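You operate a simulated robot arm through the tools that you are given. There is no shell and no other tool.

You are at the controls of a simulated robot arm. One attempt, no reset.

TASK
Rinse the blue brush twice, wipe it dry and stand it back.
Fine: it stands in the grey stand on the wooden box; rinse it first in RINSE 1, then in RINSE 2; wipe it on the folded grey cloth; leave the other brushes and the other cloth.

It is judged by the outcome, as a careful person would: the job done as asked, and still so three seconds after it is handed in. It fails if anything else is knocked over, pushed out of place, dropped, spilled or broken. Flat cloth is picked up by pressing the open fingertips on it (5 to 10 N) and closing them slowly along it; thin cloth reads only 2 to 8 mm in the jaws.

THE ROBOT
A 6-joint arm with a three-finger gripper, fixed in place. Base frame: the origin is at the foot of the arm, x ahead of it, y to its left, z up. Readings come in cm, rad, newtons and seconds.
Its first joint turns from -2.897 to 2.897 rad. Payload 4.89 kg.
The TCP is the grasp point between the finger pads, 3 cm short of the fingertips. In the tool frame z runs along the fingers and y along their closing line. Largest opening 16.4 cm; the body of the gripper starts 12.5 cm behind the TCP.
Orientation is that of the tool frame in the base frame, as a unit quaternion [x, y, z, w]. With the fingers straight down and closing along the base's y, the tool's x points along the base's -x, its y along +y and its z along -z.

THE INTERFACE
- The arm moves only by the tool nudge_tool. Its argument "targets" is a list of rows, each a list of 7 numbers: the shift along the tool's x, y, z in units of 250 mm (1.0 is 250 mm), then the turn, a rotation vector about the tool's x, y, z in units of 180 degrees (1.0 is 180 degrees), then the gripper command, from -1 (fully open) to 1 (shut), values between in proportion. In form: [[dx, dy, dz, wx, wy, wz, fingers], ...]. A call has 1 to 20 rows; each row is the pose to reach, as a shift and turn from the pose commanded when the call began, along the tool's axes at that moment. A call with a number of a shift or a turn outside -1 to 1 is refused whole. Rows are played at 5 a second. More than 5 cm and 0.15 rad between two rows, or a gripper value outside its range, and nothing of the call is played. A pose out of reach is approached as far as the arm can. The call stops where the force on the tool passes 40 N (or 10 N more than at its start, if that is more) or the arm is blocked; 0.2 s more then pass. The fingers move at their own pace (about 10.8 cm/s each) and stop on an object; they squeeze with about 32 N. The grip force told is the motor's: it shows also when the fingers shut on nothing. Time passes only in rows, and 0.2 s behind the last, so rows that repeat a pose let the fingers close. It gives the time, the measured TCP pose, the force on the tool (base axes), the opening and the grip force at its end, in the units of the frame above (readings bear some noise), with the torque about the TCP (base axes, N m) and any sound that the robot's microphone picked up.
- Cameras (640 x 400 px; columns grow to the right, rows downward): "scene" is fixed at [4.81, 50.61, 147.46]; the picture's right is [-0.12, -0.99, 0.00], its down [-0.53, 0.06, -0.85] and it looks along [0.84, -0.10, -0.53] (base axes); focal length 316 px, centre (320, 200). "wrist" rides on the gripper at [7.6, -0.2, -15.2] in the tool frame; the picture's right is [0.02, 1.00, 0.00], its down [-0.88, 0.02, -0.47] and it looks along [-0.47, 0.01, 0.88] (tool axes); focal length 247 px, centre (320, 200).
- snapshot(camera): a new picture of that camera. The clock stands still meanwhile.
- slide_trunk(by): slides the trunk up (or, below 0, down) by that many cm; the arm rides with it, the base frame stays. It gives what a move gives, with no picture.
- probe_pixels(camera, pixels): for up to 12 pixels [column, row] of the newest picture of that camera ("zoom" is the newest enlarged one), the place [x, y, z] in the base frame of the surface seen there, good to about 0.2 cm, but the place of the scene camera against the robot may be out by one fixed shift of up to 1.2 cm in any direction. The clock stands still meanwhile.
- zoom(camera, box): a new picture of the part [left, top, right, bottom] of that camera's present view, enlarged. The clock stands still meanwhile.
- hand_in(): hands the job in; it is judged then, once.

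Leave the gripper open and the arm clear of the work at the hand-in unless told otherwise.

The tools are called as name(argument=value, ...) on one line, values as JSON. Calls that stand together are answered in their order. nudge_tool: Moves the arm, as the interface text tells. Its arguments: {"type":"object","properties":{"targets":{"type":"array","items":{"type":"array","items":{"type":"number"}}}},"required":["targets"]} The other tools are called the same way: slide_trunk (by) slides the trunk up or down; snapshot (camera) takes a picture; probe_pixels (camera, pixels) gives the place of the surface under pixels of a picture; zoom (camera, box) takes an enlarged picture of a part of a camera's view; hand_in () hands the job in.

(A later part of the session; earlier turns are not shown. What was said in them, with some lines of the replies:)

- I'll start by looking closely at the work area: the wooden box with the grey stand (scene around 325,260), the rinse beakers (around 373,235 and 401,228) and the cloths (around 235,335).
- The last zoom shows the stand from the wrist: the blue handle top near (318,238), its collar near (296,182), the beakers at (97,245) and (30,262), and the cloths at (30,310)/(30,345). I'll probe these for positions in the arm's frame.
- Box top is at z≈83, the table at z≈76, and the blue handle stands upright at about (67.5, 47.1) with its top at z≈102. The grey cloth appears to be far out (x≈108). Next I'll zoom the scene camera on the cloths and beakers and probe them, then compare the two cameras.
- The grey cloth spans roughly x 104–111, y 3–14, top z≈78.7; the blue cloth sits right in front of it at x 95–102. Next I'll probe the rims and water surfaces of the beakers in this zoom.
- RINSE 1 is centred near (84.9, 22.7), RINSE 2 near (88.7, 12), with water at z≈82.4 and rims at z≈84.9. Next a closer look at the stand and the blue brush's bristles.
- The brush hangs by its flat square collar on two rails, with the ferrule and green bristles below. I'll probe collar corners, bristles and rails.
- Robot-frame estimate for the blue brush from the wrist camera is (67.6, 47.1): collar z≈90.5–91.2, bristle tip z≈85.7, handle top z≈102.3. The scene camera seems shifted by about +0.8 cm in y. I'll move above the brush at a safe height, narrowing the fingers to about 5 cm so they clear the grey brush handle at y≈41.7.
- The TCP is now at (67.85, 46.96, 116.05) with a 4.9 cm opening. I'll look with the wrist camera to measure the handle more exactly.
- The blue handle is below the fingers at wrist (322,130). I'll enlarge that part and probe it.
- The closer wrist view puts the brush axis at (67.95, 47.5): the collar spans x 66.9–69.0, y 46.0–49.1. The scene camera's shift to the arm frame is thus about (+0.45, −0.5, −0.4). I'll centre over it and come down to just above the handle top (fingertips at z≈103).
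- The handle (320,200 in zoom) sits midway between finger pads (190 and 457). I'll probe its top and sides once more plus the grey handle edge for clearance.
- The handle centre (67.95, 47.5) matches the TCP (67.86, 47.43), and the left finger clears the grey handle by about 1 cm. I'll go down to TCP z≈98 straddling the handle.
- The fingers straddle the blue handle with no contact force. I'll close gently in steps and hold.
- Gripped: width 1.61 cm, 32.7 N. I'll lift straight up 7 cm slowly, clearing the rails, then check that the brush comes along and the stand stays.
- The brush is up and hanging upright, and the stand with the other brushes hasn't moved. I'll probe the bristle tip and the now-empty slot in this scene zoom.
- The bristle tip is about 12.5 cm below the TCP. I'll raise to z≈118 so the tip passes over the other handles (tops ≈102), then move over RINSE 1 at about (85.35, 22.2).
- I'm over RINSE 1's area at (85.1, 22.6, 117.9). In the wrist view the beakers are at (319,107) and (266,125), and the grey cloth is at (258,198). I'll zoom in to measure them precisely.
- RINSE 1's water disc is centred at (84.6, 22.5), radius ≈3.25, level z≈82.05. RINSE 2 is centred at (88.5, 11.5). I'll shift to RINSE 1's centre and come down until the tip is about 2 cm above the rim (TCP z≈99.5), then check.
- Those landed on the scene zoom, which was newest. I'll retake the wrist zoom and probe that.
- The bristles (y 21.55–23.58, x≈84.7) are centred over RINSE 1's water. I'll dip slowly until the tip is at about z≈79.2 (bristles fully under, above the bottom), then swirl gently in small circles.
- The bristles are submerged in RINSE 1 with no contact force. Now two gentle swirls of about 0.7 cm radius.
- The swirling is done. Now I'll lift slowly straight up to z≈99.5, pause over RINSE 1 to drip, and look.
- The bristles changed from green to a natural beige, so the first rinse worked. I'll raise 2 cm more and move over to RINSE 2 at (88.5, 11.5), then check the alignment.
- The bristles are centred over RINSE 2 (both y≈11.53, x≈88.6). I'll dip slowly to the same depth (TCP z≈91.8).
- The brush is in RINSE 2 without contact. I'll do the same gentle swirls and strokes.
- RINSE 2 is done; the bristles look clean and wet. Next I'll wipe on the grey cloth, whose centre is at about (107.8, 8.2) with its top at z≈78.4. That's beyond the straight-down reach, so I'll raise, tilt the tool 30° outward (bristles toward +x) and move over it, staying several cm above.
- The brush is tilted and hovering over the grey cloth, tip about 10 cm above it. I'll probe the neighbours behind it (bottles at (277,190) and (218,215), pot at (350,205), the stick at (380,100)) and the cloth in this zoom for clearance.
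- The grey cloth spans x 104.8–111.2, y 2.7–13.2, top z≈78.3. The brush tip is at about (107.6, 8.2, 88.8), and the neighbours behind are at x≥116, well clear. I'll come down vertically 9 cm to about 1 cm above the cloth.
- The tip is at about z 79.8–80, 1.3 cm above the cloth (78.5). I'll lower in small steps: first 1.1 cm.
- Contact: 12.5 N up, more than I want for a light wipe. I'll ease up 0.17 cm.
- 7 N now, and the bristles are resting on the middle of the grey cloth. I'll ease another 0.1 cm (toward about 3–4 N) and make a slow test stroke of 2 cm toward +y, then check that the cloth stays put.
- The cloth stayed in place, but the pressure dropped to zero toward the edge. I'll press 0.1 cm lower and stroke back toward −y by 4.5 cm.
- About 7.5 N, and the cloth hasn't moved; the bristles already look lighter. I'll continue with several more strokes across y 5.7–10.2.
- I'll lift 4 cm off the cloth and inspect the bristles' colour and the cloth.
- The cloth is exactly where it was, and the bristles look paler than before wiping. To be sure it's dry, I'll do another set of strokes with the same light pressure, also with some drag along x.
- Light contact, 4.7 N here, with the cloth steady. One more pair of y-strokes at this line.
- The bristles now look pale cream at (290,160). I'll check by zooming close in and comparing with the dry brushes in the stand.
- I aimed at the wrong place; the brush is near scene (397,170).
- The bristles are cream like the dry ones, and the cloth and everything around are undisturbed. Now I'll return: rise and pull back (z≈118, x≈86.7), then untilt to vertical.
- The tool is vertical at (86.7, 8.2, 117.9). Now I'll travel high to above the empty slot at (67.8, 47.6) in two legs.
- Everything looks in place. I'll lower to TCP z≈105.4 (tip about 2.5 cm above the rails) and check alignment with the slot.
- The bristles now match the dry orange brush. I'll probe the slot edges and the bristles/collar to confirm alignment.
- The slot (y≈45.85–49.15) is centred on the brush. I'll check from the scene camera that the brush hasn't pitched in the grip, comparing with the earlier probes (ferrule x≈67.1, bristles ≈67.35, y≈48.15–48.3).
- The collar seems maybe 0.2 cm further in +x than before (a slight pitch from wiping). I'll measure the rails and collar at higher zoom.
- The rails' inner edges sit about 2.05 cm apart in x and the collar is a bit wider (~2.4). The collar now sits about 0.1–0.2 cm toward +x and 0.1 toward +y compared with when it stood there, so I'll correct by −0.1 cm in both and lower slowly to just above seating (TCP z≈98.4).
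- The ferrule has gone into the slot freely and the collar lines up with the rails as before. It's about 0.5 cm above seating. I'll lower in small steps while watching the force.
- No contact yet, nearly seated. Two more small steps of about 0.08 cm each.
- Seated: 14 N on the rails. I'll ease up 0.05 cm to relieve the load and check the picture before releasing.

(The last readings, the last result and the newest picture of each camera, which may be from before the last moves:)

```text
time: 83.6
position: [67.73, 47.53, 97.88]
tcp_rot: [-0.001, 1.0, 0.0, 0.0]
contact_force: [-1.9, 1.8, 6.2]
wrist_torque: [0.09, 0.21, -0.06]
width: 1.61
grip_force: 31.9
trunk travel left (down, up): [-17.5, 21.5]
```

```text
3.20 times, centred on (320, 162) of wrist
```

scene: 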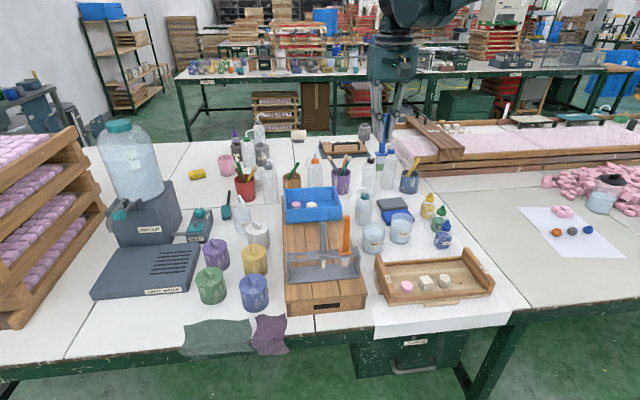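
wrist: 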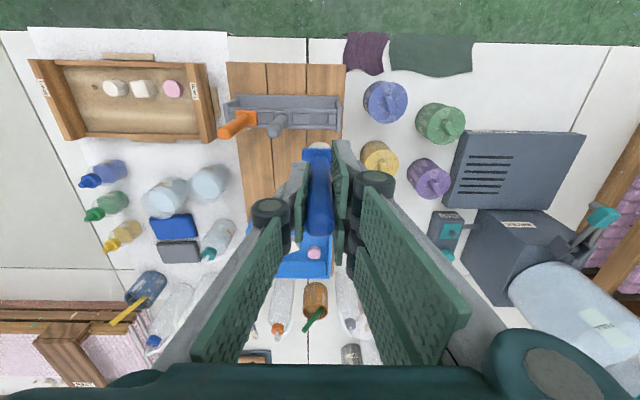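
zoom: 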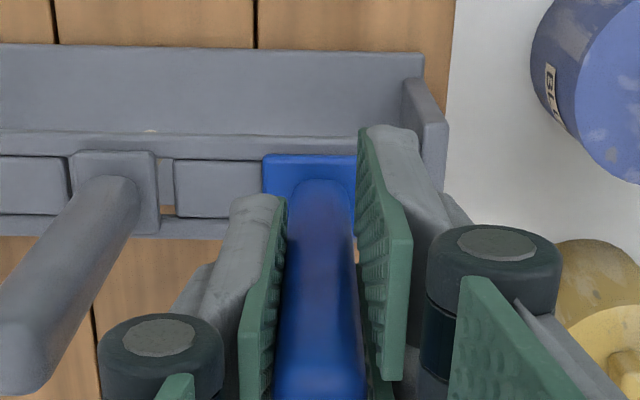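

The collar rests on the rails just as before. I'll open the fingers slowly to about 5 cm.

nudge_tool(targets=[[0, 0, 0, 0, 0, 0, 0.8], [0, 0, 0, 0, 0, 0, 0.78], [0, 0, 0, 0, 0, 0, 0.75], [0, 0, 0, 0, 0, 0, 0.7], [0, 0, 0, 0, 0, 0, 0.6], [0, 0, 0, 0, 0, 0, 0.5], [0, 0, 0, 0, 0, 0, 0.42], [0, 0, 0, 0, 0, 0, 0.4], [0, 0, 0, 0, 0, 0, 0.4]])

zoom(camera="scene", box=[285, 205, 355, 280])

zoom(camera="wrist", box=[220, 100, 420, 225])

```text
time: 85.6
position: [67.8, 47.5, 97.82]
tcp_rot: [0.0, 1.0, 0.001, 0.0]
contact_force: [0.0, 0.4, 0.2]
wrist_torque: [0.02, -0.01, 0.01]
width: 4.91
grip_force: 0.1
trunk travel left (down, up): [-17.5, 21.5]
```

```text
5.33 times, centred on (320, 242) of scene
```

zoom: 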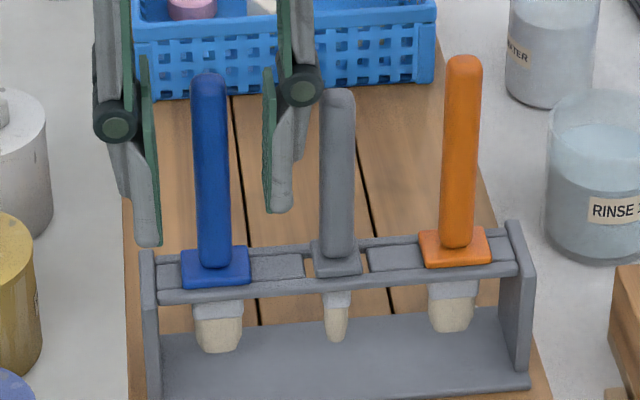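

```text
3.20 times, centred on (320, 162) of wrist
```

zoom: 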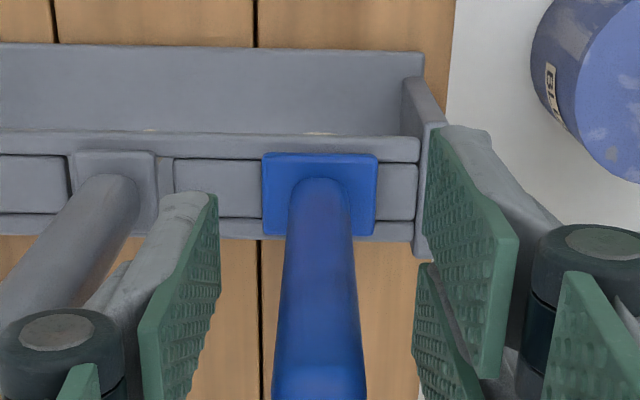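

The blue brush stands upright in its slot with its collar on the rails, and the fingers are free of it. I'll rise straight up slowly.

nudge_tool(targets=[[0, 0, -0.03, 0, 0, 0, 0.4], [0, 0, -0.08, 0, 0, 0, 0.4], [0, 0, -0.15, 0, 0, 0, 0.4], [0, 0, -0.24, 0, 0, 0, 0.4], [0, 0, -0.34, 0, 0, 0, 0.4], [0, 0, -0.46, 0, 0, 0, 0.4], [0, 0, -0.6, 0, 0, 0, 0.4], [0, 0, -0.74, 0, 0, 0, 0.4], [0, 0, -0.84, 0, 0, 0, 0.4], [0, 0, -0.86, 0, 0, 0, 0.4], [0, 0, -0.86, 0, 0, 0, 0.4]])

nudge_tool(targets=[[0.06, -0.045, 0, 0, 0, 0, 0.3], [0.16, -0.12, 0, 0, 0, 0, 0.0], [0.28, -0.21, 0, 0, 0, 0, -0.5], [0.4, -0.3, 0, 0, 0, 0, -1], [0.52, -0.39, 0, 0, 0, 0, -1], [0.6, -0.45, 0, 0, 0, 0, -1], [0.63, -0.475, 0, 0, 0, 0, -1], [0.63, -0.475, 0, 0, 0, 0, -1], [0.63, -0.475, 0, 0, 0, 0, -1]])

snapshot(camera="scene")

zoom(camera="scene", box=[270, 180, 430, 290])

zoom(camera="wrist", box=[260, 100, 520, 320])

```text
time: 88.0
position: [67.6, 47.55, 119.35]
tcp_rot: [0.0, 1.0, 0.0, 0.0]
contact_force: [0.6, -0.5, -0.1]
wrist_torque: [0.02, 0.0, 0.01]
width: 4.9
grip_force: 0.1
trunk travel left (down, up): [-17.5, 21.5]
```

```text
time: 90.0
position: [52.17, 35.72, 119.33]
tcp_rot: [0.0, 1.0, 0.0, 0.0]
contact_force: [-0.5, -0.2, 0.3]
wrist_torque: [0.02, -0.01, 0.03]
width: 16.4
grip_force: 0.0
trunk travel left (down, up): [-17.5, 21.5]
```

```text
taken
```

scene: 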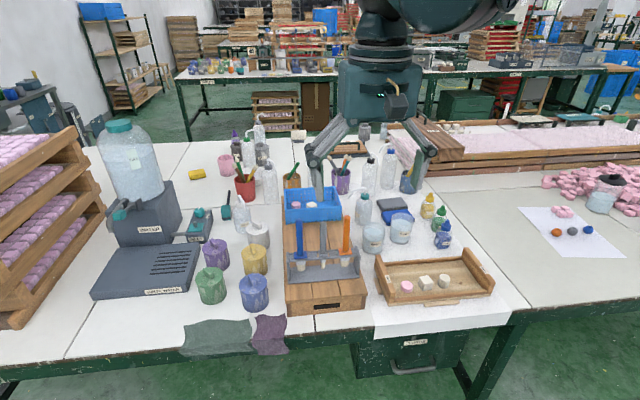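

```text
3.64 times, centred on (350, 235) of scene
```

zoom: 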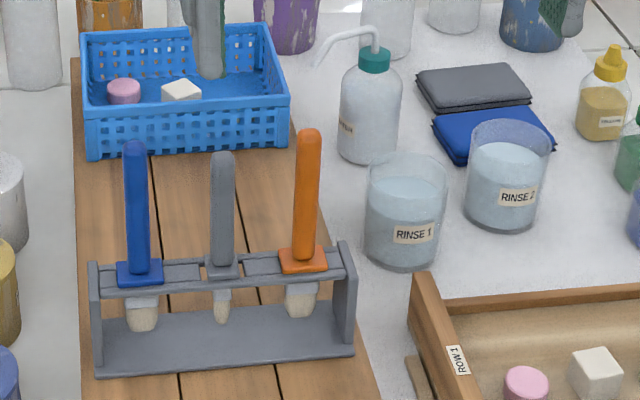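

```text
1.82 times, centred on (390, 210) of wrist
```

zoom: 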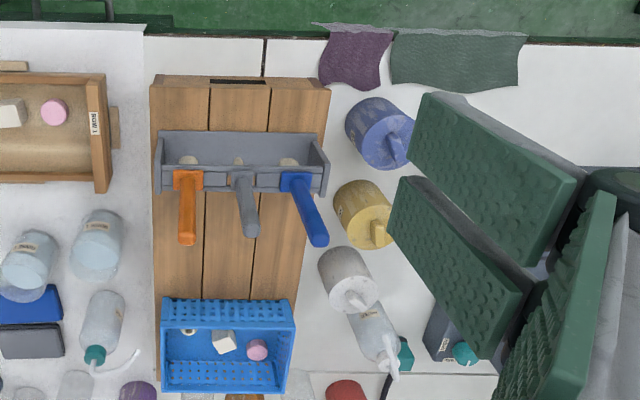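

Everything is as at the start, except the blue brush's bristles are now clean. One last close look at the bristles against the dry brushes.

zoom(camera="scene", box=[292, 240, 362, 280])

```text
9.14 times, centred on (327, 260) of scene
```

zoom: 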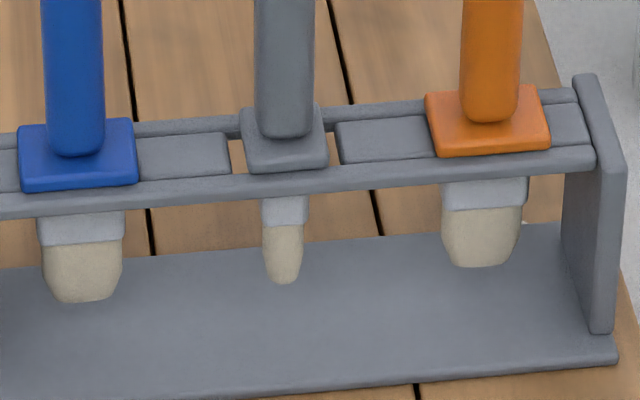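

The blue brush's bristles match the dry ones in colour. It stands square on the rails, the other brushes, cloths and beakers are untouched, and the arm is clear with the gripper open. Handing in.

hand_in()

```text
The job is handed in.
```

The blue brush was rinsed in RINSE 1, then in RINSE 2, wiped on the folded grey cloth and stood back in its slot in the grey stand. I've handed the job in; no verdict has come back yet.

- **Brush:** the bristles went from green to clean cream and now match the dry brushes beside it. It stands upright with its collar on the rails.
- **Surroundings:** the last pictures show the other brushes, both folded cloths, the beakers and the bottles where they were at the start. I saw no spills.
- **Arm:** it is back near its starting position with the gripper open.

The first touch on the cloth pressed harder than I wanted, at 12.5 N. I eased off straight away, and in the later pictures the cloth had not moved.
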